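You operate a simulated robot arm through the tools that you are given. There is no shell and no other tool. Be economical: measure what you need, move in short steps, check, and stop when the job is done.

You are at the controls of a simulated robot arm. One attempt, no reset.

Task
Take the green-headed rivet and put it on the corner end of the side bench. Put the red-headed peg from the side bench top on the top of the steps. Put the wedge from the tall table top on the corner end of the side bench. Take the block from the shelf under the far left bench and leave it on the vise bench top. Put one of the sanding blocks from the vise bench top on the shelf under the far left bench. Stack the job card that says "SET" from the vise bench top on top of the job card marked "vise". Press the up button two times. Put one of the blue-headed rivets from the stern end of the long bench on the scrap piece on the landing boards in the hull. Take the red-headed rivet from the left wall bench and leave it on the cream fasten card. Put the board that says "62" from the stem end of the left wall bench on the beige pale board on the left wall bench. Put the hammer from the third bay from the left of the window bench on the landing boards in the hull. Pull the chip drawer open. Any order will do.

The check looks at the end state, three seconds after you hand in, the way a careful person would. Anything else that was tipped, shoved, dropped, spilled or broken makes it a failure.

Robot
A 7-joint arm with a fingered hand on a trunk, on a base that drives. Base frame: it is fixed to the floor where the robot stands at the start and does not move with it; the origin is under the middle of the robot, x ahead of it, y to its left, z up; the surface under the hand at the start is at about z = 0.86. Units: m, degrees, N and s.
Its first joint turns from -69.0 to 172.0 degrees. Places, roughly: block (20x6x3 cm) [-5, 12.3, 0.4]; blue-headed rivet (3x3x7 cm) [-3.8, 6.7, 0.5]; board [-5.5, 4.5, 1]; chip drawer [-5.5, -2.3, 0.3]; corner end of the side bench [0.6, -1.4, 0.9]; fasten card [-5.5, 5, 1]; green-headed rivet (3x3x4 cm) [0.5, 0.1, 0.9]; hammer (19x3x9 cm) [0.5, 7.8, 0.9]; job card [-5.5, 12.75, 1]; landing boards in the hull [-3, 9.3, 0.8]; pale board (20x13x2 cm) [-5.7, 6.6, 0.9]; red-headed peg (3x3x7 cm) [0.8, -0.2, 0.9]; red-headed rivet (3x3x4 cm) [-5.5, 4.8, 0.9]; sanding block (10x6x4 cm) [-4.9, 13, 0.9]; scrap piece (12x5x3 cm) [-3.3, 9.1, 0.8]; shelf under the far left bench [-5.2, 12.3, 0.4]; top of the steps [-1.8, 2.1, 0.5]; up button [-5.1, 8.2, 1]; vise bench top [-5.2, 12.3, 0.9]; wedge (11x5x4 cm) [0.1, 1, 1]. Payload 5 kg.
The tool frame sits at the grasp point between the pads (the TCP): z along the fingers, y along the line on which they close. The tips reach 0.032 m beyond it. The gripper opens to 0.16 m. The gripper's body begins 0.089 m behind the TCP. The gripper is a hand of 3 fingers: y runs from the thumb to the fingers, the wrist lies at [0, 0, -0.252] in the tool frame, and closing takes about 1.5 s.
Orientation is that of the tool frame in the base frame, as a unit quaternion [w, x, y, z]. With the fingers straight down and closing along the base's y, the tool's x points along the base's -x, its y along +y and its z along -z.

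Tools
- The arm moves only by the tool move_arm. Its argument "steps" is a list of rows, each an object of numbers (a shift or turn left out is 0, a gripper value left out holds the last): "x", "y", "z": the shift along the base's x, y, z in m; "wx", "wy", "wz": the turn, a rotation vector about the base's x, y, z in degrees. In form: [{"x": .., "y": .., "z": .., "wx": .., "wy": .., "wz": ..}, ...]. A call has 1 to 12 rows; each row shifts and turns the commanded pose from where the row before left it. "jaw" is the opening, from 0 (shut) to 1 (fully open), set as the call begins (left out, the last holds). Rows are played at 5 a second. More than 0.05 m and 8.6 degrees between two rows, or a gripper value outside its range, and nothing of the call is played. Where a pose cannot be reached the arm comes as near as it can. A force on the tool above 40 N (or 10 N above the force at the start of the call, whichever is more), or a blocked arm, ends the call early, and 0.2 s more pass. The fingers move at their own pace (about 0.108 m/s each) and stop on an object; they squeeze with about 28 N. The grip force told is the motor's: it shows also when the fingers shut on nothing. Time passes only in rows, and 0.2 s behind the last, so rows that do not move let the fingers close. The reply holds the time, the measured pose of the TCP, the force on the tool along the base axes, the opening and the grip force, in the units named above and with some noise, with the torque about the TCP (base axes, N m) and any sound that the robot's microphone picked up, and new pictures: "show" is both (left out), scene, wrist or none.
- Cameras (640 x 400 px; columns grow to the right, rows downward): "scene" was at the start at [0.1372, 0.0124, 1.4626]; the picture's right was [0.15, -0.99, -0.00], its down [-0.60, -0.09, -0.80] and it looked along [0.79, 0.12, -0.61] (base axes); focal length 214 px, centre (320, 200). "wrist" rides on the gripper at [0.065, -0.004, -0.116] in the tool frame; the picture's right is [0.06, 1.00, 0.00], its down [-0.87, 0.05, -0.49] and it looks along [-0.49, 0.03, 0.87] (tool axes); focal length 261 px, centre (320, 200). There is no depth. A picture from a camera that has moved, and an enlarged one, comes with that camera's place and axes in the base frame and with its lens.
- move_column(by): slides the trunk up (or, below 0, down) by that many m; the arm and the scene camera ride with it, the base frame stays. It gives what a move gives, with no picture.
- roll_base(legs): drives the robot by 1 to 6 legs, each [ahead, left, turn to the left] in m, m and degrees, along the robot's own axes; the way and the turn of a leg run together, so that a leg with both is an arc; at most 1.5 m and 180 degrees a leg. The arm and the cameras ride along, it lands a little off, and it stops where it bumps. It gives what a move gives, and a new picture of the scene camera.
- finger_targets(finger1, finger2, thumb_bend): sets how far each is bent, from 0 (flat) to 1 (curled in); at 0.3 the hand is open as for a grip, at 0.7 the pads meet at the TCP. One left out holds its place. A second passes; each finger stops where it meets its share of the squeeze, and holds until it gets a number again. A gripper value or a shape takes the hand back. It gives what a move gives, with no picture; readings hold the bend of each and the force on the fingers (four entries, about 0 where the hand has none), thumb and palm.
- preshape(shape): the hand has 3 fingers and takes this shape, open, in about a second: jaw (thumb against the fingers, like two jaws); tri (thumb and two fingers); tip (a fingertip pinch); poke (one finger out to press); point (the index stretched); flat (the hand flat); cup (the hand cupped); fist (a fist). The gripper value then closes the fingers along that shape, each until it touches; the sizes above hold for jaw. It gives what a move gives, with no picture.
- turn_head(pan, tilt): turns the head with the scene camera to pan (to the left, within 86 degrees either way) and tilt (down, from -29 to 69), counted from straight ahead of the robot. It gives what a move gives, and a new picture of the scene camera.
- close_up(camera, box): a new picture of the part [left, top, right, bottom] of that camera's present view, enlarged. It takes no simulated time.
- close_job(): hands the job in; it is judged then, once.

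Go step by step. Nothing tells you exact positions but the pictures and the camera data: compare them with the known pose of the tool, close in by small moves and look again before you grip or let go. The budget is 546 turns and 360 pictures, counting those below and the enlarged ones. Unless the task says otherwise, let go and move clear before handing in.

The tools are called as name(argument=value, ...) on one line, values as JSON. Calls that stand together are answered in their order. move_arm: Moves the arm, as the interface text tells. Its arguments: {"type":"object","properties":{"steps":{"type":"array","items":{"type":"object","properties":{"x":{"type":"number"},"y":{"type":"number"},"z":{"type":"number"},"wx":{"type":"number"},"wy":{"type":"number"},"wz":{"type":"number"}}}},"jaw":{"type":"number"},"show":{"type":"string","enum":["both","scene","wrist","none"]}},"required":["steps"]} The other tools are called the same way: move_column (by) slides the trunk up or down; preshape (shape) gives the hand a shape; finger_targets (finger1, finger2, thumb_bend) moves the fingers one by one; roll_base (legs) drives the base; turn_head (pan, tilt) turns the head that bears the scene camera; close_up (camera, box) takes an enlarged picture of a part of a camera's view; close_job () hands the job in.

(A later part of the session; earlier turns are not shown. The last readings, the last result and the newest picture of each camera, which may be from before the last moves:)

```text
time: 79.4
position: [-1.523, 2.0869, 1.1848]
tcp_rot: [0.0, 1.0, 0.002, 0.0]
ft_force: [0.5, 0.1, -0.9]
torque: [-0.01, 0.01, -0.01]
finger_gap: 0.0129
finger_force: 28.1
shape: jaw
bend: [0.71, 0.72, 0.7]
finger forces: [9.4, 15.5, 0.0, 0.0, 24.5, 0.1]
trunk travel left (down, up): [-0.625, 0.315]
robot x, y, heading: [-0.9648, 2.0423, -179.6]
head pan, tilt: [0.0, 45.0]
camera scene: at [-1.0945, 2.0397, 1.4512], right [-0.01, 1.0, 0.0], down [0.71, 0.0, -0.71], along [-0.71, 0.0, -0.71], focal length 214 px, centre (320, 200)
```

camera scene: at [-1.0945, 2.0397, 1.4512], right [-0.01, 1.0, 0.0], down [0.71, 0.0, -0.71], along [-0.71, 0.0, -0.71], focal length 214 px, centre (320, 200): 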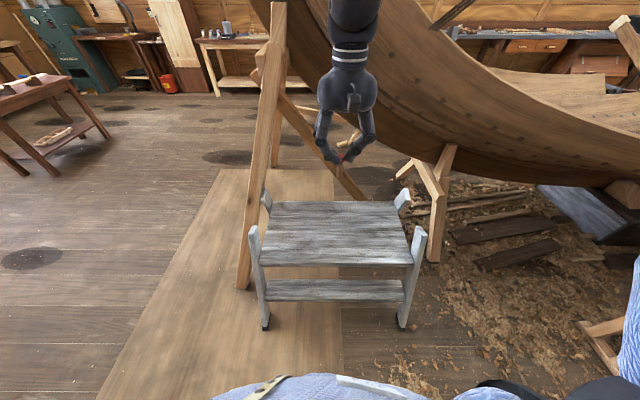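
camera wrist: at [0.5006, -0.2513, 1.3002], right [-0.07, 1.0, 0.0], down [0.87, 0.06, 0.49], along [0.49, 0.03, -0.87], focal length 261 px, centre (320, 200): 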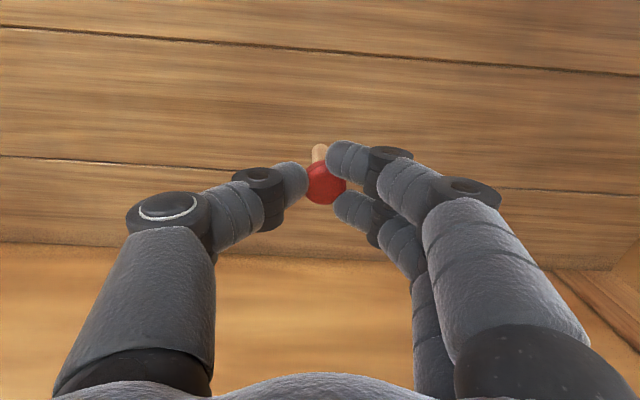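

I move the hand over the tread and lower the trunk.

move_arm(steps=[{"x": -0.045}, {"x": -0.045}, {"x": -0.045}, {"x": -0.045, "y": 0.01}], show="none")

move_column(by=-0.45)

move_arm(steps=[{"z": -0.04}, {"z": -0.04}, {}])

```text
time: 80.4
position: [-1.7049, 2.0992, 1.1822]
tcp_rot: [0.0, 1.0, 0.003, 0.001]
ft_force: [-1.3, 0.0, 0.2]
torque: [0.03, 0.02, -0.03]
finger_gap: 0.013
finger_force: 28.7
shape: jaw
bend: [0.71, 0.72, 0.7]
finger forces: [9.9, 15.5, 0.0, 0.0, 24.4, 0.0]
trunk travel left (down, up): [-0.625, 0.315]
robot x, y, heading: [-0.9632, 2.0396, -179.8]
head pan, tilt: [0.0, 45.0]
```

```text
refused: -0.45 is not a number from -0.4 to 0.4
```

```text
time: 81.2
position: [-1.7046, 2.0972, 1.1047]
tcp_rot: [0.0, 1.0, 0.002, 0.0]
ft_force: [-0.7, 0.0, 0.3]
torque: [-0.02, -0.04, -0.01]
finger_gap: 0.0129
finger_force: 27.9
shape: jaw
bend: [0.71, 0.72, 0.7]
finger forces: [10.2, 15.9, 0.0, 0.0, 24.5, 0.0]
trunk travel left (down, up): [-0.625, 0.315]
robot x, y, heading: [-0.9625, 2.0391, -179.8]
head pan, tilt: [0.0, 45.0]
camera scene: at [-1.0942, 2.0396, 1.4513], right [0.0, 1.0, 0.0], down [0.71, 0.0, -0.71], along [-0.71, 0.0, -0.71], focal length 214 px, centre (320, 200)
camera wrist: at [-1.6375, 2.1023, 1.219], right [0.07, -1.0, 0.0], down [-0.87, -0.06, 0.49], along [-0.49, -0.03, -0.87], focal length 261 px, centre (320, 200)
```

scene: 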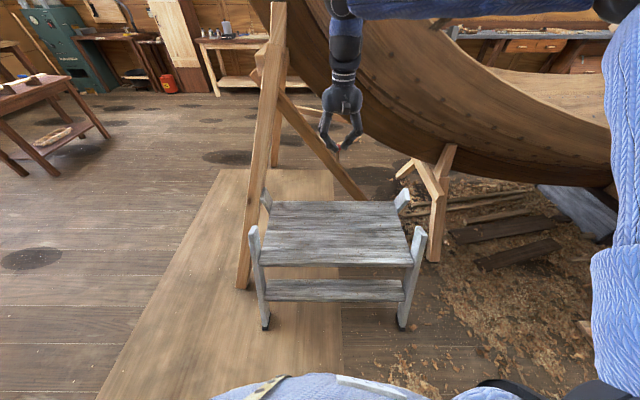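
wrist: 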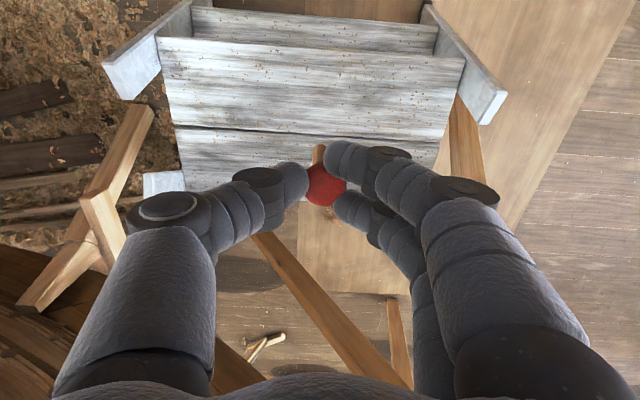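

move_column(by=-0.4)

move_arm(steps=[{"x": -0.015, "z": -0.04}, {"z": -0.04}, {}], show="both")

```text
time: 85.0
position: [-1.7044, 2.0975, 0.7032]
tcp_rot: [0.0, 1.0, 0.002, 0.001]
ft_force: [-0.8, 0.1, 0.1]
torque: [0.0, -0.03, -0.02]
finger_gap: 0.0127
finger_force: 28.0
shape: jaw
bend: [0.71, 0.72, 0.7]
finger forces: [10.2, 15.8, 0.1, 0.0, 24.4, 0.1]
trunk travel left (down, up): [-0.225, 0.715]
robot x, y, heading: [-0.966, 2.0403, -179.6]
head pan, tilt: [0.0, 45.0]
```

```text
time: 85.8
position: [-1.72, 2.0978, 0.6233]
tcp_rot: [0.0, 1.0, 0.002, 0.0]
ft_force: [-0.1, -0.1, -0.1]
torque: [0.0, -0.02, -0.02]
finger_gap: 0.0127
finger_force: 28.4
shape: jaw
bend: [0.71, 0.72, 0.7]
finger forces: [10.6, 16.1, 0.0, 0.1, 24.4, 0.0]
trunk travel left (down, up): [-0.225, 0.715]
robot x, y, heading: [-0.965, 2.0425, -179.8]
head pan, tilt: [0.0, 45.0]
camera scene: at [-1.0946, 2.0397, 1.0513], right [0.0, 1.0, 0.0], down [0.71, 0.0, -0.71], along [-0.71, 0.0, -0.71], focal length 214 px, centre (320, 200)
camera wrist: at [-1.6534, 2.1024, 0.7392], right [0.07, -1.0, 0.0], down [-0.87, -0.06, 0.49], along [-0.49, -0.03, -0.87], focal length 261 px, centre (320, 200)
```

scene: 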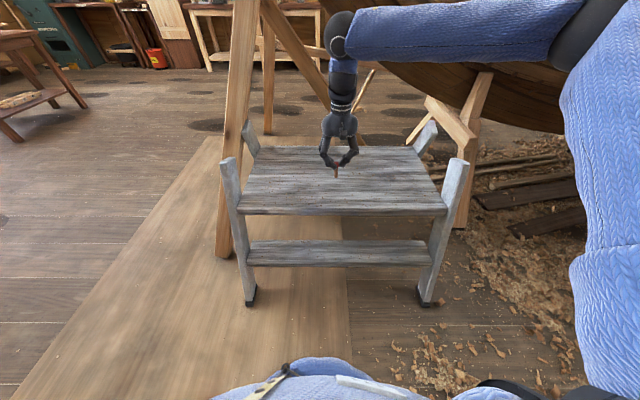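
wrist: 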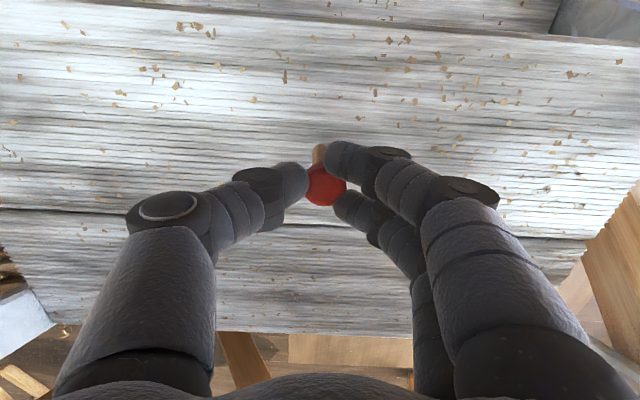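

move_arm(steps=[{"z": -0.02}, {"z": -0.01}, {}], show="none")

move_arm(steps=[{"z": -0.008}, {}], show="wrist")

```text
time: 86.6
position: [-1.7186, 2.0962, 0.5935]
tcp_rot: [0.0, 1.0, 0.001, 0.0]
ft_force: [0.4, 0.5, -0.6]
torque: [0.0, -0.05, -0.01]
finger_gap: 0.0128
finger_force: 27.9
shape: jaw
bend: [0.71, 0.72, 0.7]
finger forces: [10.8, 16.1, 0.0, 0.1, 24.3, 0.1]
trunk travel left (down, up): [-0.225, 0.715]
robot x, y, heading: [-0.9638, 2.0422, -179.5]
head pan, tilt: [0.0, 45.0]
```

```text
time: 87.2
position: [-1.7192, 2.0961, 0.5853]
tcp_rot: [0.0, 1.0, 0.002, 0.0]
ft_force: [0.1, 0.2, 0.1]
torque: [-0.02, 0.0, -0.02]
finger_gap: 0.0127
finger_force: 28.1
shape: jaw
bend: [0.71, 0.72, 0.7]
finger forces: [10.9, 16.2, 0.0, 0.1, 24.3, 0.1]
trunk travel left (down, up): [-0.225, 0.715]
robot x, y, heading: [-0.9615, 2.0422, -179.8]
head pan, tilt: [0.0, 45.0]
camera wrist: at [-1.6528, 2.1025, 0.7004], right [0.07, -1.0, 0.0], down [-0.87, -0.06, 0.49], along [-0.49, -0.03, -0.87], focal length 261 px, centre (320, 200)
```

wrist: 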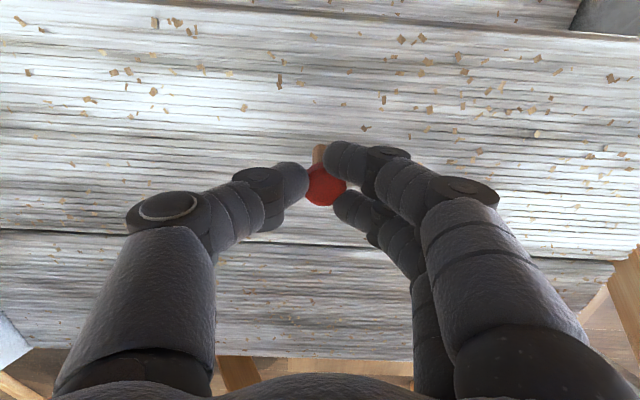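

move_arm(steps=[{"z": -0.004}, {}], show="none")

move_arm(steps=[{"z": -0.004}, {}], show="none")

move_arm(steps=[{"z": -0.004}, {}], show="none")

```text
time: 87.8
position: [-1.719, 2.0971, 0.5817]
tcp_rot: [0.0, 1.0, 0.002, -0.001]
ft_force: [0.4, -0.1, 0.3]
torque: [0.03, 0.02, -0.02]
finger_gap: 0.0128
finger_force: 27.8
shape: jaw
bend: [0.71, 0.72, 0.7]
finger forces: [11.0, 16.2, 0.0, 0.1, 24.3, 0.1]
trunk travel left (down, up): [-0.225, 0.715]
robot x, y, heading: [-0.9655, 2.0395, -179.8]
head pan, tilt: [0.0, 45.0]
```

```text
time: 88.4
position: [-1.7188, 2.0976, 0.577]
tcp_rot: [0.0, 1.0, 0.002, 0.0]
ft_force: [-0.5, 0.0, -0.6]
torque: [-0.02, 0.02, 0.0]
finger_gap: 0.0125
finger_force: 28.3
shape: jaw
bend: [0.71, 0.72, 0.7]
finger forces: [11.0, 16.2, 0.1, 0.0, 24.3, 0.0]
trunk travel left (down, up): [-0.225, 0.715]
robot x, y, heading: [-0.9625, 2.0413, -179.8]
head pan, tilt: [0.0, 45.0]
```

```text
time: 89.0
position: [-1.7189, 2.0969, 0.5731]
tcp_rot: [-0.001, 1.0, 0.002, 0.0]
ft_force: [0.0, -0.4, -0.7]
torque: [-0.02, -0.03, 0.0]
finger_gap: 0.0127
finger_force: 27.8
shape: jaw
bend: [0.71, 0.72, 0.7]
finger forces: [10.9, 16.2, 0.0, 0.0, 24.3, 0.0]
trunk travel left (down, up): [-0.225, 0.715]
robot x, y, heading: [-0.9649, 2.0418, -179.9]
head pan, tilt: [0.0, 45.0]
```

move_arm(steps=[{"z": -0.004}, {}], show="none")

move_arm(steps=[{"z": -0.004}, {}], show="none")

close_up(camera="scene", box=[270, 80, 400, 200])

```text
time: 89.6
position: [-1.7179, 2.0976, 0.5696]
tcp_rot: [0.0, 1.0, 0.002, 0.001]
ft_force: [0.8, -0.6, 1.3]
torque: [-0.02, -0.01, 0.0]
finger_gap: 0.0129
finger_force: 27.8
shape: jaw
bend: [0.71, 0.72, 0.7]
finger forces: [11.1, 16.2, 0.1, 0.0, 24.3, 0.0]
trunk travel left (down, up): [-0.225, 0.715]
robot x, y, heading: [-0.9626, 2.0393, -179.4]
head pan, tilt: [0.0, 45.0]
```

```text
time: 90.2
position: [-1.7183, 2.0964, 0.5662]
tcp_rot: [0.001, 1.0, 0.002, -0.001]
ft_force: [0.8, 0.1, -0.7]
torque: [0.0, 0.01, -0.04]
finger_gap: 0.0127
finger_force: 27.7
shape: jaw
bend: [0.71, 0.72, 0.7]
finger forces: [11.0, 16.2, 0.0, 0.1, 24.3, 0.1]
trunk travel left (down, up): [-0.225, 0.715]
robot x, y, heading: [-0.9646, 2.0404, -179.9]
head pan, tilt: [0.0, 45.0]
```

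```text
3.33 times, centred on (335, 140) of scene
camera zoom: at [-1.0945, 2.0396, 1.0512], right [0.0, 1.0, 0.0], down [0.71, 0.0, -0.71], along [-0.71, 0.0, -0.71], focal length 715 px, centre (270, 400)
```

zoom: 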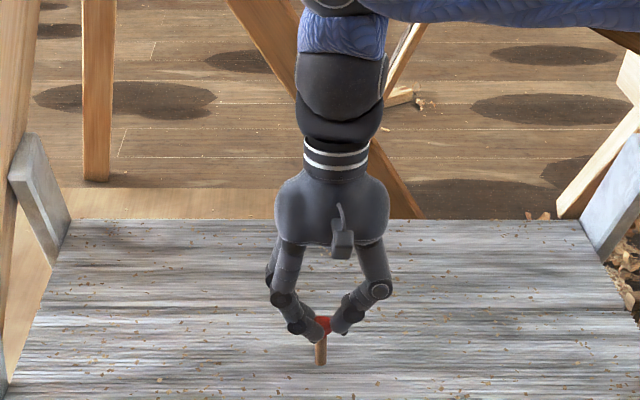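

move_arm(steps=[{"z": -0.005}, {}], show="none")

move_arm(steps=[{"z": -0.005}, {}], show="none")

move_arm(steps=[{"z": -0.005}, {}], show="none")

move_arm(steps=[{"z": -0.005}, {}], show="wrist")

```text
time: 90.8
position: [-1.7193, 2.0963, 0.5603]
tcp_rot: [0.001, 1.0, 0.002, 0.0]
ft_force: [-0.3, -0.5, -0.8]
torque: [0.01, 0.01, 0.04]
finger_gap: 0.0125
finger_force: 28.0
shape: jaw
bend: [0.71, 0.72, 0.7]
finger forces: [11.0, 16.1, 0.0, 0.1, 24.3, 0.0]
trunk travel left (down, up): [-0.225, 0.715]
robot x, y, heading: [-0.9664, 2.038, -179.8]
head pan, tilt: [0.0, 45.0]
```

```text
time: 91.4
position: [-1.7184, 2.0976, 0.5553]
tcp_rot: [0.0, 1.0, 0.002, 0.0]
ft_force: [0.2, 0.4, -0.5]
torque: [0.02, 0.01, -0.02]
finger_gap: 0.0128
finger_force: 28.3
shape: jaw
bend: [0.71, 0.72, 0.7]
finger forces: [11.1, 16.3, 0.0, 0.1, 24.4, 0.1]
trunk travel left (down, up): [-0.225, 0.715]
robot x, y, heading: [-0.9601, 2.0398, -179.7]
head pan, tilt: [0.0, 45.0]
```

```text
time: 92.0
position: [-1.7186, 2.0971, 0.5524]
tcp_rot: [0.0, 1.0, 0.001, -0.001]
ft_force: [-0.4, 0.5, 11.1]
torque: [-0.05, 0.03, 0.0]
finger_gap: 0.0133
finger_force: 27.7
shape: jaw
bend: [0.72, 0.72, 0.71]
finger forces: [12.8, 17.3, 0.1, 0.0, 27.9, 0.1]
trunk travel left (down, up): [-0.225, 0.715]
robot x, y, heading: [-0.9645, 2.04, -179.7]
head pan, tilt: [0.0, 45.0]
```

```text
time: 92.6
position: [-1.7178, 2.0982, 0.5491]
tcp_rot: [0.001, 1.0, 0.001, -0.002]
ft_force: [2.0, 1.7, 36.9]
torque: [0.03, 0.09, -0.02]
finger_gap: 0.0157
finger_force: 28.0
shape: jaw
bend: [0.72, 0.73, 0.72]
finger forces: [15.6, 20.8, 0.0, 0.1, 35.9, 0.0]
trunk travel left (down, up): [-0.225, 0.715]
robot x, y, heading: [-0.9619, 2.0411, -179.6]
head pan, tilt: [0.0, 45.0]
camera wrist: at [-1.651, 2.103, 0.6641], right [0.07, -1.0, 0.0], down [-0.87, -0.06, 0.5], along [-0.49, -0.03, -0.87], focal length 261 px, centre (320, 200)
```

wrist: 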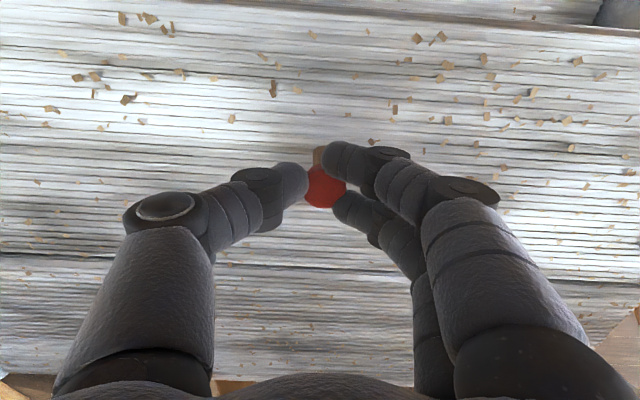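

The peg stands on the tread. I relieve the pressure, release and check.

move_arm(steps=[{"z": 0.006}, {}], show="none")

move_arm(steps=[{}, {}, {}, {}, {}], jaw=0.7, show="wrist")

```text
time: 93.2
position: [-1.7178, 2.0969, 0.5503]
tcp_rot: [0.0, 1.0, 0.001, 0.001]
ft_force: [0.2, -0.4, 11.6]
torque: [-0.08, 0.04, 0.01]
finger_gap: 0.0149
finger_force: 28.3
shape: jaw
bend: [0.72, 0.72, 0.71]
finger forces: [13.4, 18.5, 0.0, 0.0, 28.7, 0.0]
trunk travel left (down, up): [-0.225, 0.715]
robot x, y, heading: [-0.9657, 2.038, -179.7]
head pan, tilt: [0.0, 45.0]
```

```text
time: 94.4
position: [-1.7193, 2.0969, 0.5519]
tcp_rot: [0.0, 1.0, 0.001, 0.0]
ft_force: [0.9, 0.1, 0.4]
torque: [-0.04, 0.04, 0.0]
finger_gap: 0.1116
finger_force: 0.0
shape: jaw
bend: [0.67, 0.67, 0.64]
finger forces: [0.0, 0.1, 0.1, 0.1, 0.0, 0.0]
trunk travel left (down, up): [-0.225, 0.715]
robot x, y, heading: [-0.9614, 2.0467, -179.5]
head pan, tilt: [0.0, 45.0]
camera wrist: at [-1.6521, 2.1022, 0.6664], right [0.07, -1.0, 0.0], down [-0.87, -0.06, 0.49], along [-0.49, -0.03, -0.87], focal length 261 px, centre (320, 200)
```

wrist: 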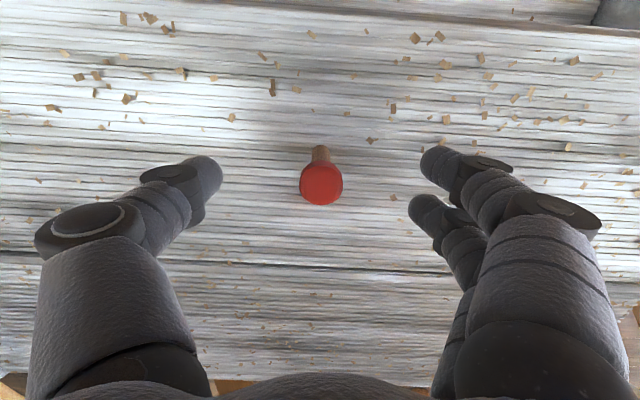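

The red peg stands on the steps. I withdraw upward and drive to the tall table for the wedge.

move_arm(steps=[{"z": 0.05}, {"z": 0.05}, {"z": 0.05}, {"z": 0.05}, {"z": 0.05}, {"x": 0.05}, {"x": 0.05}, {"x": 0.05}, {"x": 0.05}], show="none")

move_column(by=0.4)

roll_base(legs=[[0, 0, -90], [-0.92, 0, 0], [-0.92, 0, 0], [0, -0.87, 0]])

turn_head(pan=0, tilt=40)

```text
time: 96.4
position: [-1.5177, 2.0969, 0.7988]
tcp_rot: [0.001, 1.0, 0.002, 0.0]
ft_force: [-0.2, -0.1, 0.3]
torque: [0.03, -0.04, 0.0]
finger_gap: 0.1113
finger_force: 0.1
shape: jaw
bend: [0.67, 0.67, 0.64]
finger forces: [0.0, 0.0, 0.0, 0.0, 0.0, 0.1]
trunk travel left (down, up): [-0.225, 0.715]
robot x, y, heading: [-0.9648, 2.039, -179.5]
head pan, tilt: [0.0, 45.0]
```

```text
time: 100.2
position: [-1.5183, 2.0971, 1.1988]
tcp_rot: [0.0, 1.0, 0.001, 0.0]
ft_force: [-0.3, -0.3, -0.4]
torque: [-0.01, 0.0, 0.01]
finger_gap: 0.1117
finger_force: 0.0
shape: jaw
bend: [0.67, 0.67, 0.64]
finger forces: [0.1, 0.0, 0.1, 0.0, 0.0, 0.0]
trunk travel left (down, up): [-0.625, 0.315]
robot x, y, heading: [-0.968, 2.0415, -179.7]
head pan, tilt: [0.0, 45.0]
```

```text
time: 117.5
position: [-0.0185, 0.796, 1.1988]
tcp_rot: [0.0, 0.721, -0.693, 0.0]
ft_force: [0.4, 0.0, -0.5]
torque: [0.0, 0.02, 0.01]
finger_gap: 0.1115
finger_force: 0.0
shape: jaw
bend: [0.67, 0.67, 0.64]
finger forces: [0.1, 0.1, 0.0, 0.0, 0.1, 0.0]
trunk travel left (down, up): [-0.625, 0.315]
robot x, y, heading: [-0.056, 0.2391, 92.2]
head pan, tilt: [0.0, 45.0]
camera scene: at [-0.0591, 0.3715, 1.4512], right [1.0, 0.04, 0.0], down [0.03, -0.71, -0.71], along [-0.03, 0.71, -0.71], focal length 214 px, centre (320, 200)
```

scene: 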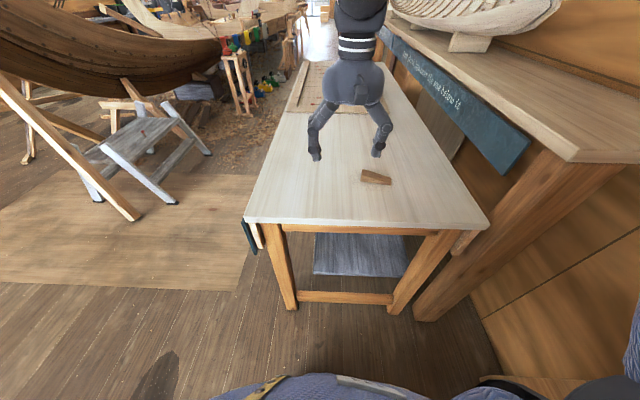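

```text
time: 118.1
position: [-0.018, 0.7955, 1.1981]
tcp_rot: [0.0, 0.721, -0.693, 0.0]
ft_force: [-0.5, 0.4, 0.2]
torque: [0.0, -0.03, -0.03]
finger_gap: 0.1115
finger_force: 0.1
shape: jaw
bend: [0.67, 0.67, 0.64]
finger forces: [0.0, 0.0, 0.1, 0.1, 0.0, 0.0]
trunk travel left (down, up): [-0.625, 0.315]
robot x, y, heading: [-0.0593, 0.2427, 92.0]
head pan, tilt: [0.0, 40.0]
camera scene: at [-0.06, 0.3752, 1.4585], right [1.0, 0.04, 0.0], down [0.03, -0.64, -0.77], along [-0.03, 0.77, -0.64], focal length 214 px, centre (320, 200)
```

scene: 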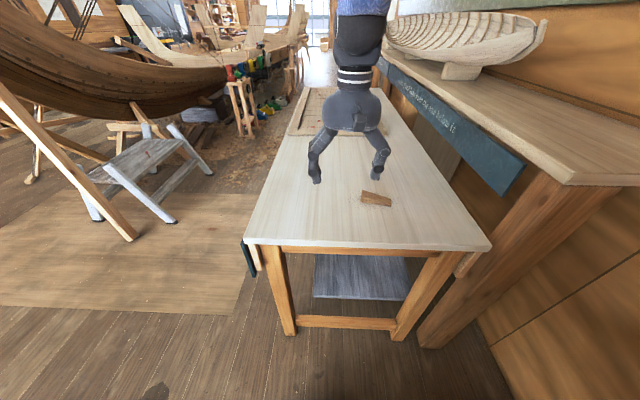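

The wedge is at about (0.12, 0.975), long axis roughly along x. I move above it turning the hand 90°.

move_arm(steps=[{"x": 0.02, "y": 0.026, "wz": 8}, {"x": 0.02, "y": 0.026, "wz": 8}, {"x": 0.02, "y": 0.026, "wz": 8}, {"x": 0.02, "y": 0.026, "wz": 8}, {"x": 0.02, "y": 0.026, "wz": 8}, {"x": 0.02, "y": 0.026, "wz": 8}, {"x": 0.019, "y": 0.026, "wz": 8}, {"wz": 8, "z": -0.03}, {"wz": 5, "z": -0.03}, {}], show="wrist")

```text
time: 120.3
position: [0.1203, 0.9764, 1.1397]
tcp_rot: [0.0, 0.987, -0.161, 0.0]
ft_force: [0.0, -0.9, 0.1]
torque: [0.02, -0.02, 0.03]
finger_gap: 0.1117
finger_force: 0.1
shape: jaw
bend: [0.67, 0.67, 0.64]
finger forces: [0.0, 0.1, 0.0, 0.0, 0.1, 0.1]
trunk travel left (down, up): [-0.625, 0.315]
robot x, y, heading: [-0.0546, 0.2389, 92.4]
head pan, tilt: [0.0, 40.0]
camera wrist: at [0.185, 0.9613, 1.2549], right [-0.26, -0.97, 0.0], down [-0.84, 0.23, 0.49], along [-0.47, 0.13, -0.87], focal length 261 px, centre (320, 200)
```

wrist: 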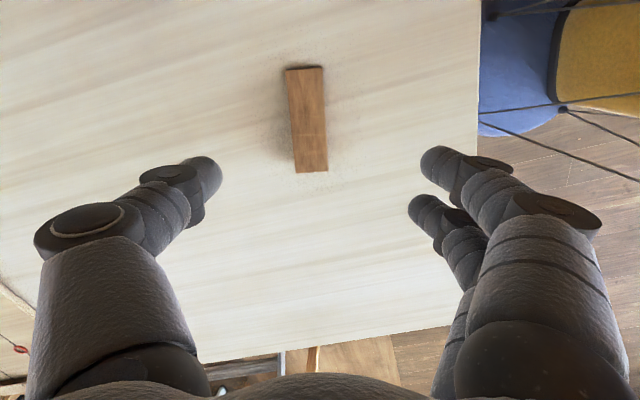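

move_arm(steps=[{"x": 0.006, "y": 0.013, "z": -0.03}, {"z": -0.04}, {}], show="wrist")

```text
time: 121.1
position: [0.1268, 0.9917, 1.0683]
tcp_rot: [0.0, 0.987, -0.163, 0.001]
ft_force: [-0.4, -0.2, -0.8]
torque: [0.01, 0.01, 0.01]
finger_gap: 0.1116
finger_force: 0.0
shape: jaw
bend: [0.67, 0.67, 0.64]
finger forces: [0.0, 0.0, 0.0, 0.1, 0.0, 0.0]
trunk travel left (down, up): [-0.625, 0.315]
robot x, y, heading: [-0.0569, 0.2392, 92.3]
head pan, tilt: [0.0, 40.0]
camera wrist: at [0.1899, 0.9745, 1.1847], right [-0.26, -0.97, 0.0], down [-0.84, 0.23, 0.49], along [-0.47, 0.13, -0.87], focal length 261 px, centre (320, 200)
```

wrist: 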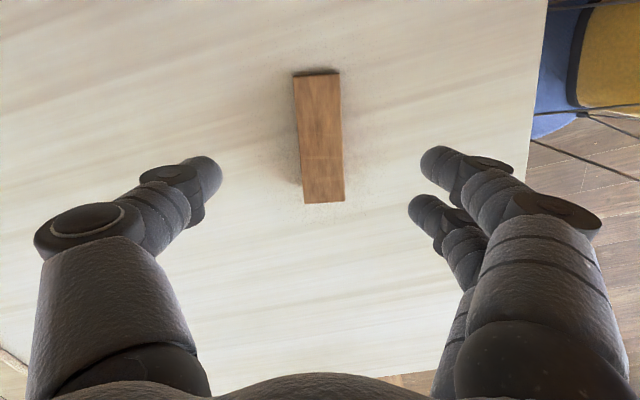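

move_arm(steps=[{"x": 0.008, "y": -0.002, "z": -0.04}, {"z": -0.033}, {}], show="wrist")

move_arm(steps=[{"z": -0.005}, {}], show="none")

```text
time: 121.9
position: [0.1325, 0.9896, 0.9962]
tcp_rot: [0.0, 0.987, -0.163, 0.0]
ft_force: [-0.1, -0.3, -0.6]
torque: [-0.01, 0.0, 0.03]
finger_gap: 0.1116
finger_force: 0.1
shape: jaw
bend: [0.67, 0.67, 0.64]
finger forces: [0.1, 0.0, 0.1, 0.0, 0.0, 0.0]
trunk travel left (down, up): [-0.625, 0.315]
robot x, y, heading: [-0.0551, 0.2391, 92.3]
head pan, tilt: [0.0, 40.0]
camera wrist: at [0.1976, 0.9733, 1.1112], right [-0.26, -0.97, 0.0], down [-0.84, 0.23, 0.49], along [-0.48, 0.13, -0.87], focal length 261 px, centre (320, 200)
```

wrist: 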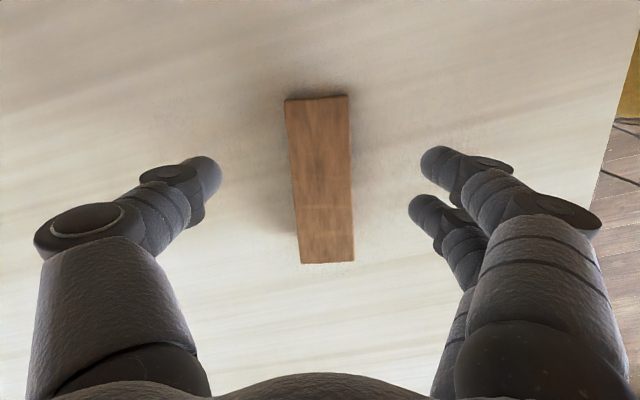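

```text
time: 122.5
position: [0.1335, 0.9894, 0.9903]
tcp_rot: [0.0, 0.987, -0.162, 0.0]
ft_force: [-0.3, 0.2, 0.0]
torque: [-0.02, 0.03, 0.0]
finger_gap: 0.1116
finger_force: 0.1
shape: jaw
bend: [0.67, 0.67, 0.64]
finger forces: [0.0, 0.0, 0.1, 0.1, 0.0, 0.0]
trunk travel left (down, up): [-0.625, 0.315]
robot x, y, heading: [-0.0562, 0.2434, 92.2]
head pan, tilt: [0.0, 40.0]
```

move_arm(steps=[{}, {}, {}, {}, {}], jaw=0, show="wrist")

move_arm(steps=[{"z": 0.03}, {"z": 0.05}, {"z": 0.05}, {"z": 0.05}, {}], show="wrist")

```text
time: 123.7
position: [0.1334, 0.9901, 0.9913]
tcp_rot: [0.0, 0.987, -0.162, 0.0]
ft_force: [-0.3, -0.5, -0.2]
torque: [-0.02, 0.02, 0.01]
finger_gap: 0.0
finger_force: 27.6
shape: jaw
bend: [0.65, 0.65, 0.67]
finger forces: [0.1, 0.0, 0.0, 0.0, 0.0, 0.1]
trunk travel left (down, up): [-0.625, 0.315]
robot x, y, heading: [-0.0562, 0.2394, 92.2]
head pan, tilt: [0.0, 40.0]
camera wrist: at [0.1978, 0.9733, 1.1065], right [-0.26, -0.97, 0.0], down [-0.84, 0.23, 0.49], along [-0.47, 0.13, -0.87], focal length 261 px, centre (320, 200)
```

wrist: 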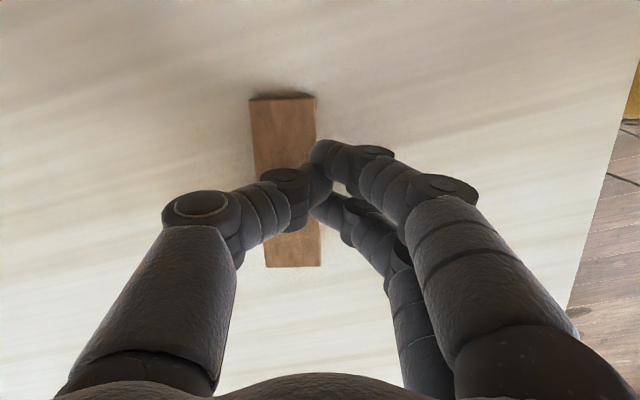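

```text
time: 124.9
position: [0.1379, 0.9894, 1.1703]
tcp_rot: [0.0, 0.987, -0.163, 0.0]
ft_force: [0.6, -0.1, -0.5]
torque: [-0.02, -0.01, -0.01]
finger_gap: 0.0002
finger_force: 27.7
shape: jaw
bend: [0.65, 0.65, 0.67]
finger forces: [0.0, 0.0, 0.0, 0.1, 0.0, 0.1]
trunk travel left (down, up): [-0.625, 0.315]
robot x, y, heading: [-0.0593, 0.2395, 92.1]
head pan, tilt: [0.0, 40.0]
camera wrist: at [0.2017, 0.9736, 1.2864], right [-0.26, -0.97, 0.0], down [-0.84, 0.23, 0.49], along [-0.48, 0.13, -0.87], focal length 261 px, centre (320, 200)
```

wrist: 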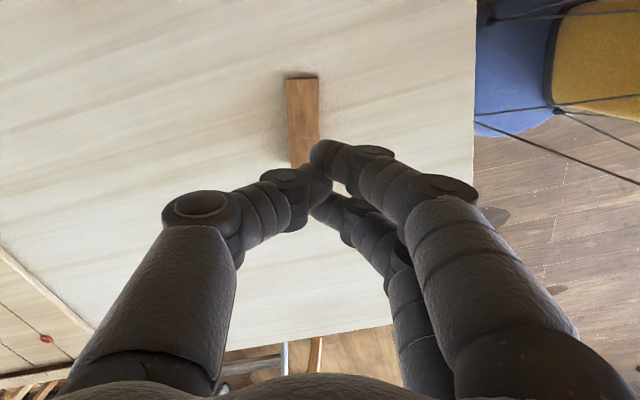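

The fingers slid over the wedge, so the table is lower than I took it. I open and descend again lower, recentred.

move_arm(steps=[{"y": 0.025}, {}, {}, {}, {"z": -0.05}, {"z": -0.05}, {"z": -0.04}, {}], jaw=0.7, show="wrist")

```text
time: 126.7
position: [0.1352, 1.0133, 1.0318]
tcp_rot: [0.0, 0.987, -0.163, 0.0]
ft_force: [-0.1, -0.7, 0.8]
torque: [0.04, -0.04, 0.0]
finger_gap: 0.1114
finger_force: 0.0
shape: jaw
bend: [0.67, 0.67, 0.64]
finger forces: [0.0, 0.0, 0.1, 0.1, 0.0, 0.0]
trunk travel left (down, up): [-0.625, 0.315]
robot x, y, heading: [-0.0575, 0.2408, 92.5]
head pan, tilt: [0.0, 40.0]
camera wrist: at [0.1998, 0.9969, 1.1466], right [-0.26, -0.97, 0.0], down [-0.84, 0.23, 0.49], along [-0.47, 0.13, -0.87], focal length 261 px, centre (320, 200)
```

wrist: 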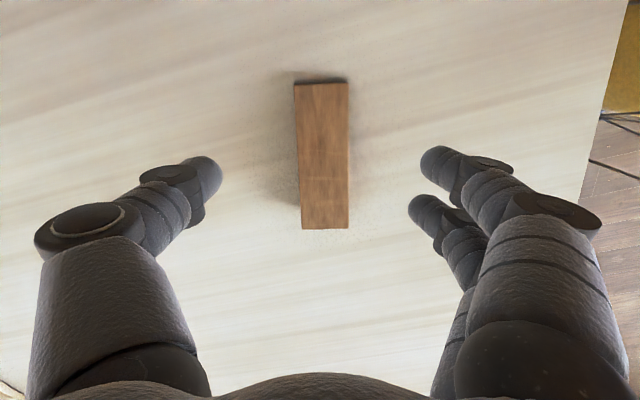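

move_arm(steps=[{"z": -0.04}, {"z": -0.015}, {}], show="none")

move_arm(steps=[{"z": -0.007}, {}], show="none")

move_arm(steps=[{"z": -0.007}, {}], show="wrist")

```text
time: 127.5
position: [0.1349, 1.0137, 0.9763]
tcp_rot: [0.0, 0.987, -0.162, -0.001]
ft_force: [-0.2, 0.4, -0.3]
torque: [-0.06, 0.01, 0.03]
finger_gap: 0.1116
finger_force: 0.2
shape: jaw
bend: [0.67, 0.67, 0.64]
finger forces: [0.0, 0.1, 0.1, 0.0, 0.1, 0.0]
trunk travel left (down, up): [-0.625, 0.315]
robot x, y, heading: [-0.0572, 0.2397, 92.2]
head pan, tilt: [0.0, 40.0]
```

```text
time: 128.1
position: [0.1343, 1.013, 0.9728]
tcp_rot: [-0.002, 0.987, -0.162, -0.001]
ft_force: [2.4, 3.2, 31.7]
torque: [-1.98, 0.6, 0.08]
finger_gap: 0.1096
finger_force: 0.1
shape: jaw
bend: [0.7, 0.69, 0.64]
finger forces: [16.0, 15.1, 0.0, 0.1, 0.1, 0.1]
trunk travel left (down, up): [-0.625, 0.315]
robot x, y, heading: [-0.0578, 0.2432, 92.2]
head pan, tilt: [0.0, 40.0]
```

```text
time: 128.4
position: [0.1358, 1.0145, 0.9716]
tcp_rot: [-0.004, 0.987, -0.163, -0.003]
ft_force: [6.1, 0.5, 26.9]
torque: [-1.81, 0.36, 0.39]
finger_gap: 0.1111
finger_force: 0.1
shape: jaw
bend: [0.69, 0.68, 0.64]
finger forces: [14.5, 12.1, 0.0, 0.0, 0.0, 0.0]
trunk travel left (down, up): [-0.625, 0.315]
robot x, y, heading: [-0.0563, 0.2409, 92.2]
head pan, tilt: [0.0, 40.0]
stopped in row 1: the force on the tool passed its limit at 51 N (the readings are from after the stop); the commanded pose is now the measured one
camera wrist: at [0.2001, 0.9979, 1.0871], right [-0.26, -0.96, -0.01], down [-0.84, 0.23, 0.5], along [-0.48, 0.13, -0.87], focal length 261 px, centre (320, 200)
```

wrist: 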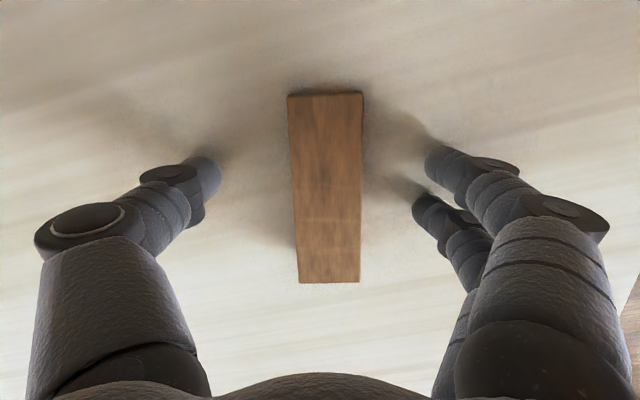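

move_arm(steps=[{"z": 0.004}, {}], show="none")

move_arm(steps=[{}, {}, {}, {}, {}], jaw=0, show="wrist")

```text
time: 129.0
position: [0.1348, 1.0139, 0.9731]
tcp_rot: [-0.001, 0.987, -0.163, -0.001]
ft_force: [1.0, -0.6, 6.1]
torque: [-0.34, 0.05, 0.05]
finger_gap: 0.1117
finger_force: 0.1
shape: jaw
bend: [0.67, 0.67, 0.64]
finger forces: [3.1, 2.6, 0.0, 0.0, 0.0, 0.1]
trunk travel left (down, up): [-0.625, 0.315]
robot x, y, heading: [-0.0563, 0.2397, 92.3]
head pan, tilt: [0.0, 40.0]
```

```text
time: 130.2
position: [0.1361, 1.0144, 0.9732]
tcp_rot: [-0.002, 0.987, -0.163, -0.001]
ft_force: [-0.3, -2.8, 5.9]
torque: [-0.41, 0.17, 0.03]
finger_gap: 0.0412
finger_force: 27.9
shape: jaw
bend: [0.7, 0.71, 0.68]
finger forces: [12.8, 12.5, 0.1, 0.1, 19.3, 0.0]
trunk travel left (down, up): [-0.625, 0.315]
robot x, y, heading: [-0.0556, 0.2425, 92.3]
head pan, tilt: [0.0, 40.0]
camera wrist: at [0.1996, 0.9975, 1.0885], right [-0.26, -0.97, 0.0], down [-0.84, 0.23, 0.49], along [-0.48, 0.13, -0.87], focal length 261 px, centre (320, 200)
```

wrist: 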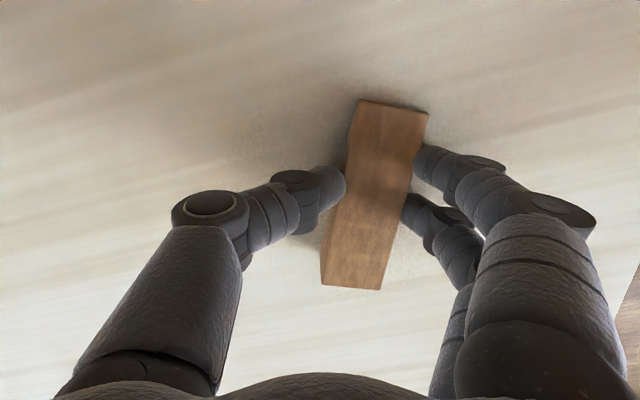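

The wedge is gripped. I lift, retract and drive back to the corner end.

move_arm(steps=[{"z": 0.03}, {"z": 0.05}, {"z": 0.05}, {"z": 0.05}, {"z": 0.05}, {"z": 0.05}, {"y": -0.05}, {"y": -0.05}, {"y": -0.05}, {"y": -0.05}, {"x": -0.05, "y": 0}], show="wrist")

roll_base(legs=[[-1.5, 0, 0], [-0.2, 0, 0], [0, 0, -92]])

turn_head(pan=-5, tilt=40)

```text
time: 132.6
position: [0.0806, 0.8182, 1.2502]
tcp_rot: [0.0, 0.987, -0.163, 0.001]
ft_force: [-0.5, 0.5, -0.7]
torque: [-0.08, -0.11, -0.04]
finger_gap: 0.041
finger_force: 28.0
shape: jaw
bend: [0.7, 0.71, 0.68]
finger forces: [11.7, 10.6, 0.0, 0.1, 22.2, 0.0]
trunk travel left (down, up): [-0.625, 0.315]
robot x, y, heading: [-0.0553, 0.2433, 92.4]
head pan, tilt: [0.0, 40.0]
camera wrist: at [0.1451, 0.8016, 1.3669], right [-0.26, -0.97, 0.0], down [-0.84, 0.23, 0.49], along [-0.47, 0.13, -0.87], focal length 261 px, centre (320, 200)
```

wrist: 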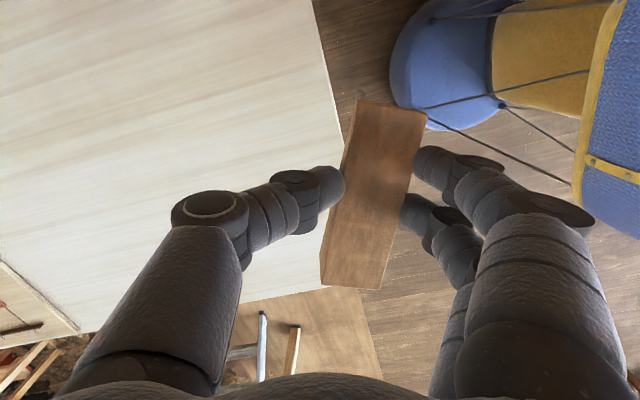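

```text
time: 145.0
position: [0.5714, -1.5847, 1.2526]
tcp_rot: [0.002, -0.564, 0.826, 0.0]
ft_force: [0.1, 0.8, 0.0]
torque: [0.0, -0.03, -0.02]
finger_gap: 0.0408
finger_force: 27.6
shape: jaw
bend: [0.7, 0.71, 0.68]
finger forces: [11.4, 10.2, 0.1, 0.0, 21.6, 0.0]
trunk travel left (down, up): [-0.625, 0.315]
robot x, y, heading: [0.005, -1.4172, -0.7]
head pan, tilt: [0.0, 40.0]
camera scene: at [0.1391, -1.4196, 1.4585], right [0.0, -1.0, 0.0], down [-0.64, 0.0, -0.77], along [0.77, 0.0, -0.64], focal length 214 px, centre (320, 200)
```

scene: 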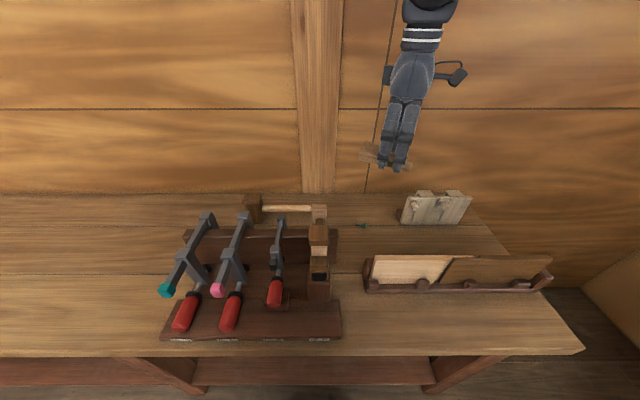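

```text
time: 145.7
position: [0.5714, -1.5845, 1.2524]
tcp_rot: [0.001, -0.565, 0.825, 0.0]
ft_force: [-0.6, 0.3, -1.3]
torque: [-0.03, -0.01, 0.0]
finger_gap: 0.0409
finger_force: 27.7
shape: jaw
bend: [0.7, 0.71, 0.68]
finger forces: [11.5, 10.2, 0.1, 0.0, 21.6, 0.0]
trunk travel left (down, up): [-0.625, 0.315]
robot x, y, heading: [-0.0002, -1.4213, -0.4]
head pan, tilt: [-5.0, 40.0]
camera scene: at [0.1389, -1.4267, 1.4585], right [-0.09, -1.0, 0.0], down [-0.64, 0.06, -0.77], along [0.76, -0.07, -0.64], focal length 214 px, centre (320, 200)
```

scene: 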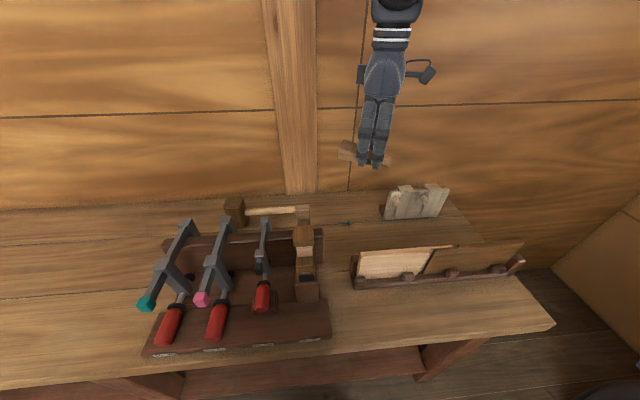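

The wedge is held above the patch. I turn it so it lies along y and move it over (0.78, -1.61), beyond the rivet at (0.70, -1.58).

move_arm(steps=[{"x": 0.042, "y": -0.005, "wz": 7}, {"x": 0.042, "y": -0.005, "wz": 7}, {"x": 0.042, "y": -0.005, "wz": 7}, {"x": 0.042, "y": -0.005, "wz": 7}, {"x": 0.042, "y": -0.005, "wz": 5}, {"z": -0.05}, {"z": -0.05}, {"z": -0.05}, {"z": -0.05}, {}])

```text
time: 147.8
position: [0.7789, -1.6091, 1.0544]
tcp_rot: [-0.003, 0.775, -0.631, 0.0]
ft_force: [-0.3, 0.4, -0.7]
torque: [-0.04, -0.08, -0.01]
finger_gap: 0.0408
finger_force: 27.9
shape: jaw
bend: [0.7, 0.71, 0.68]
finger forces: [11.3, 10.2, 0.0, 0.0, 21.7, 0.0]
trunk travel left (down, up): [-0.625, 0.315]
robot x, y, heading: [0.0029, -1.4157, -0.5]
head pan, tilt: [-5.0, 40.0]
camera scene: at [0.1377, -1.4262, 1.4587], right [-0.09, -1.0, 0.0], down [-0.64, 0.06, -0.77], along [0.76, -0.07, -0.64], focal length 214 px, centre (320, 200)
camera wrist: at [0.7971, -1.6722, 1.1705], right [-0.96, -0.26, 0.0], down [-0.23, 0.84, 0.49], along [-0.13, 0.48, -0.87], focal length 261 px, centre (320, 200)
```

scene: 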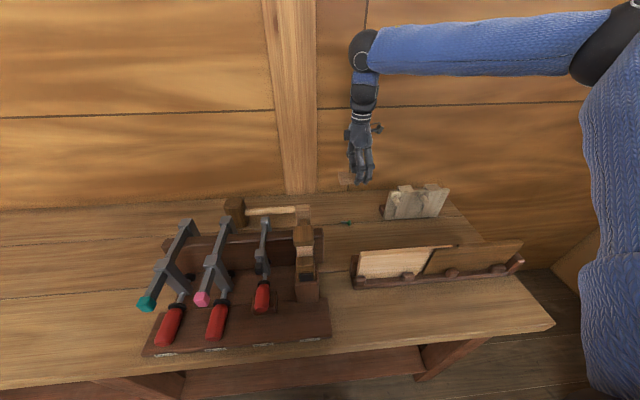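
wrist: 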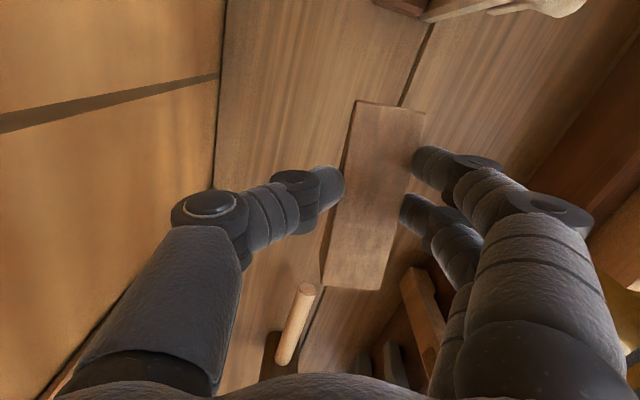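

move_arm(steps=[{"x": 0.011, "y": -0.015, "z": -0.04}, {"z": -0.05}, {"z": -0.04}, {"z": -0.02}, {}], show="wrist")

move_arm(steps=[{"z": -0.006}, {}], show="none")

```text
time: 149.1
position: [0.7915, -1.6257, 0.9029]
tcp_rot: [-0.003, 0.775, -0.632, 0.0]
ft_force: [-0.3, 0.5, 0.0]
torque: [-0.05, -0.01, 0.01]
finger_gap: 0.0405
finger_force: 28.4
shape: jaw
bend: [0.7, 0.71, 0.68]
finger forces: [11.4, 10.3, 0.1, 0.1, 21.5, 0.0]
trunk travel left (down, up): [-0.625, 0.315]
robot x, y, heading: [0.0037, -1.4156, -0.2]
head pan, tilt: [-5.0, 40.0]
camera wrist: at [0.81, -1.6871, 1.0178], right [-0.96, -0.26, 0.0], down [-0.23, 0.84, 0.49], along [-0.13, 0.48, -0.87], focal length 261 px, centre (320, 200)
```

wrist: 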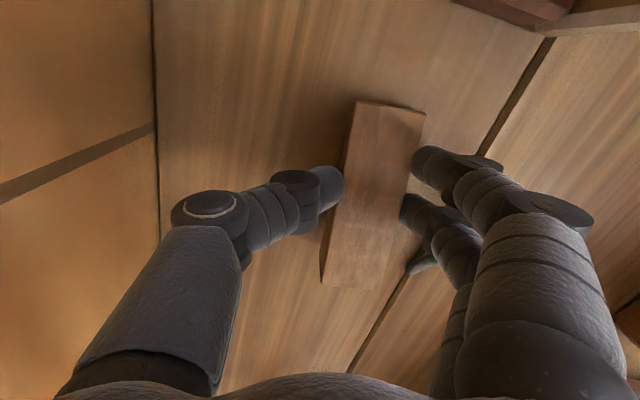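

```text
time: 149.7
position: [0.7928, -1.6249, 0.8977]
tcp_rot: [-0.002, 0.776, -0.631, -0.001]
ft_force: [0.4, -0.3, -0.8]
torque: [-0.02, 0.01, 0.01]
finger_gap: 0.0407
finger_force: 28.1
shape: jaw
bend: [0.7, 0.71, 0.68]
finger forces: [11.4, 10.1, 0.0, 0.0, 21.7, 0.0]
trunk travel left (down, up): [-0.625, 0.315]
robot x, y, heading: [0.0046, -1.4201, -0.3]
head pan, tilt: [-5.0, 40.0]
```

move_arm(steps=[{"z": -0.004}, {}], show="none")

move_arm(steps=[{"z": -0.003}, {}], show="none")

```text
time: 150.2
position: [0.7902, -1.6243, 0.8935]
tcp_rot: [-0.003, 0.775, -0.631, 0.0]
ft_force: [-1.1, 0.0, 4.1]
torque: [-0.05, 0.34, 0.0]
finger_gap: 0.0408
finger_force: 28.1
shape: jaw
bend: [0.7, 0.71, 0.68]
finger forces: [13.6, 13.8, 0.0, 0.0, 21.5, 0.0]
trunk travel left (down, up): [-0.625, 0.315]
robot x, y, heading: [0.0012, -1.4205, -0.6]
head pan, tilt: [-5.0, 40.0]
```

```text
time: 150.8
position: [0.7919, -1.6257, 0.8935]
tcp_rot: [-0.002, 0.776, -0.631, 0.001]
ft_force: [0.8, -4.2, 29.7]
torque: [-0.56, 1.83, 0.27]
finger_gap: 0.0393
finger_force: 27.8
shape: jaw
bend: [0.71, 0.72, 0.68]
finger forces: [26.7, 26.0, 0.0, 0.0, 22.2, 0.0]
trunk travel left (down, up): [-0.625, 0.315]
robot x, y, heading: [0.004, -1.418, -0.3]
head pan, tilt: [-5.0, 40.0]
```

Contact with the bench. I ease up, open modestly and lift away.

move_arm(steps=[{"z": 0.004}, {}], show="none")

move_arm(steps=[{}, {}, {}, {"z": 0.02}, {"z": 0.05}, {"z": 0.05}, {"z": 0.05}, {}], jaw=0.42, show="both")

```text
time: 151.4
position: [0.791, -1.6244, 0.8932]
tcp_rot: [-0.001, 0.775, -0.632, 0.0]
ft_force: [-1.7, -0.9, 8.4]
torque: [-0.09, 0.58, 0.02]
finger_gap: 0.0393
finger_force: 28.1
shape: jaw
bend: [0.71, 0.72, 0.68]
finger forces: [14.6, 15.2, 0.1, 0.0, 21.2, 0.0]
trunk travel left (down, up): [-0.625, 0.315]
robot x, y, heading: [0.0071, -1.4198, -0.4]
head pan, tilt: [-5.0, 40.0]
```

```text
time: 153.2
position: [0.7897, -1.6253, 1.0601]
tcp_rot: [-0.003, 0.776, -0.631, 0.0]
ft_force: [0.2, 0.0, 0.6]
torque: [0.05, 0.06, 0.01]
finger_gap: 0.0671
finger_force: 0.0
shape: jaw
bend: [0.73, 0.73, 0.7]
finger forces: [0.0, 0.0, 0.1, 0.0, 0.0, 0.0]
trunk travel left (down, up): [-0.625, 0.315]
robot x, y, heading: [0.0034, -1.4215, -0.2]
head pan, tilt: [-5.0, 40.0]
camera scene: at [0.1403, -1.4276, 1.4582], right [-0.09, -1.0, 0.0], down [-0.64, 0.06, -0.77], along [0.76, -0.07, -0.64], focal length 214 px, centre (320, 200)
camera wrist: at [0.8095, -1.687, 1.1749], right [-0.96, -0.26, 0.0], down [-0.23, 0.84, 0.49], along [-0.13, 0.48, -0.87], focal length 261 px, centre (320, 200)
```

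scene: 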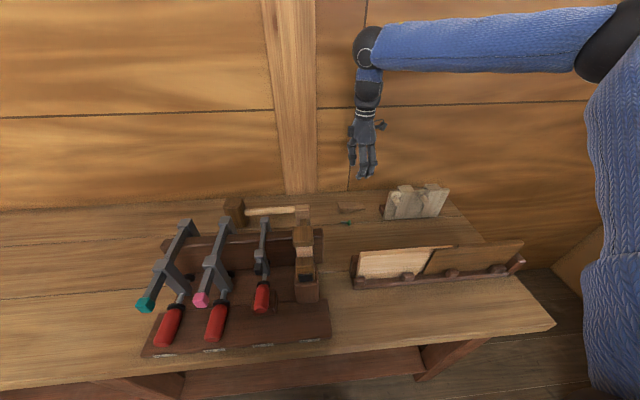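
wrist: 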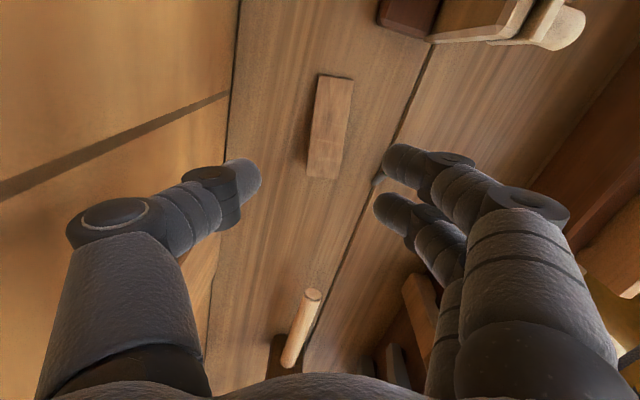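

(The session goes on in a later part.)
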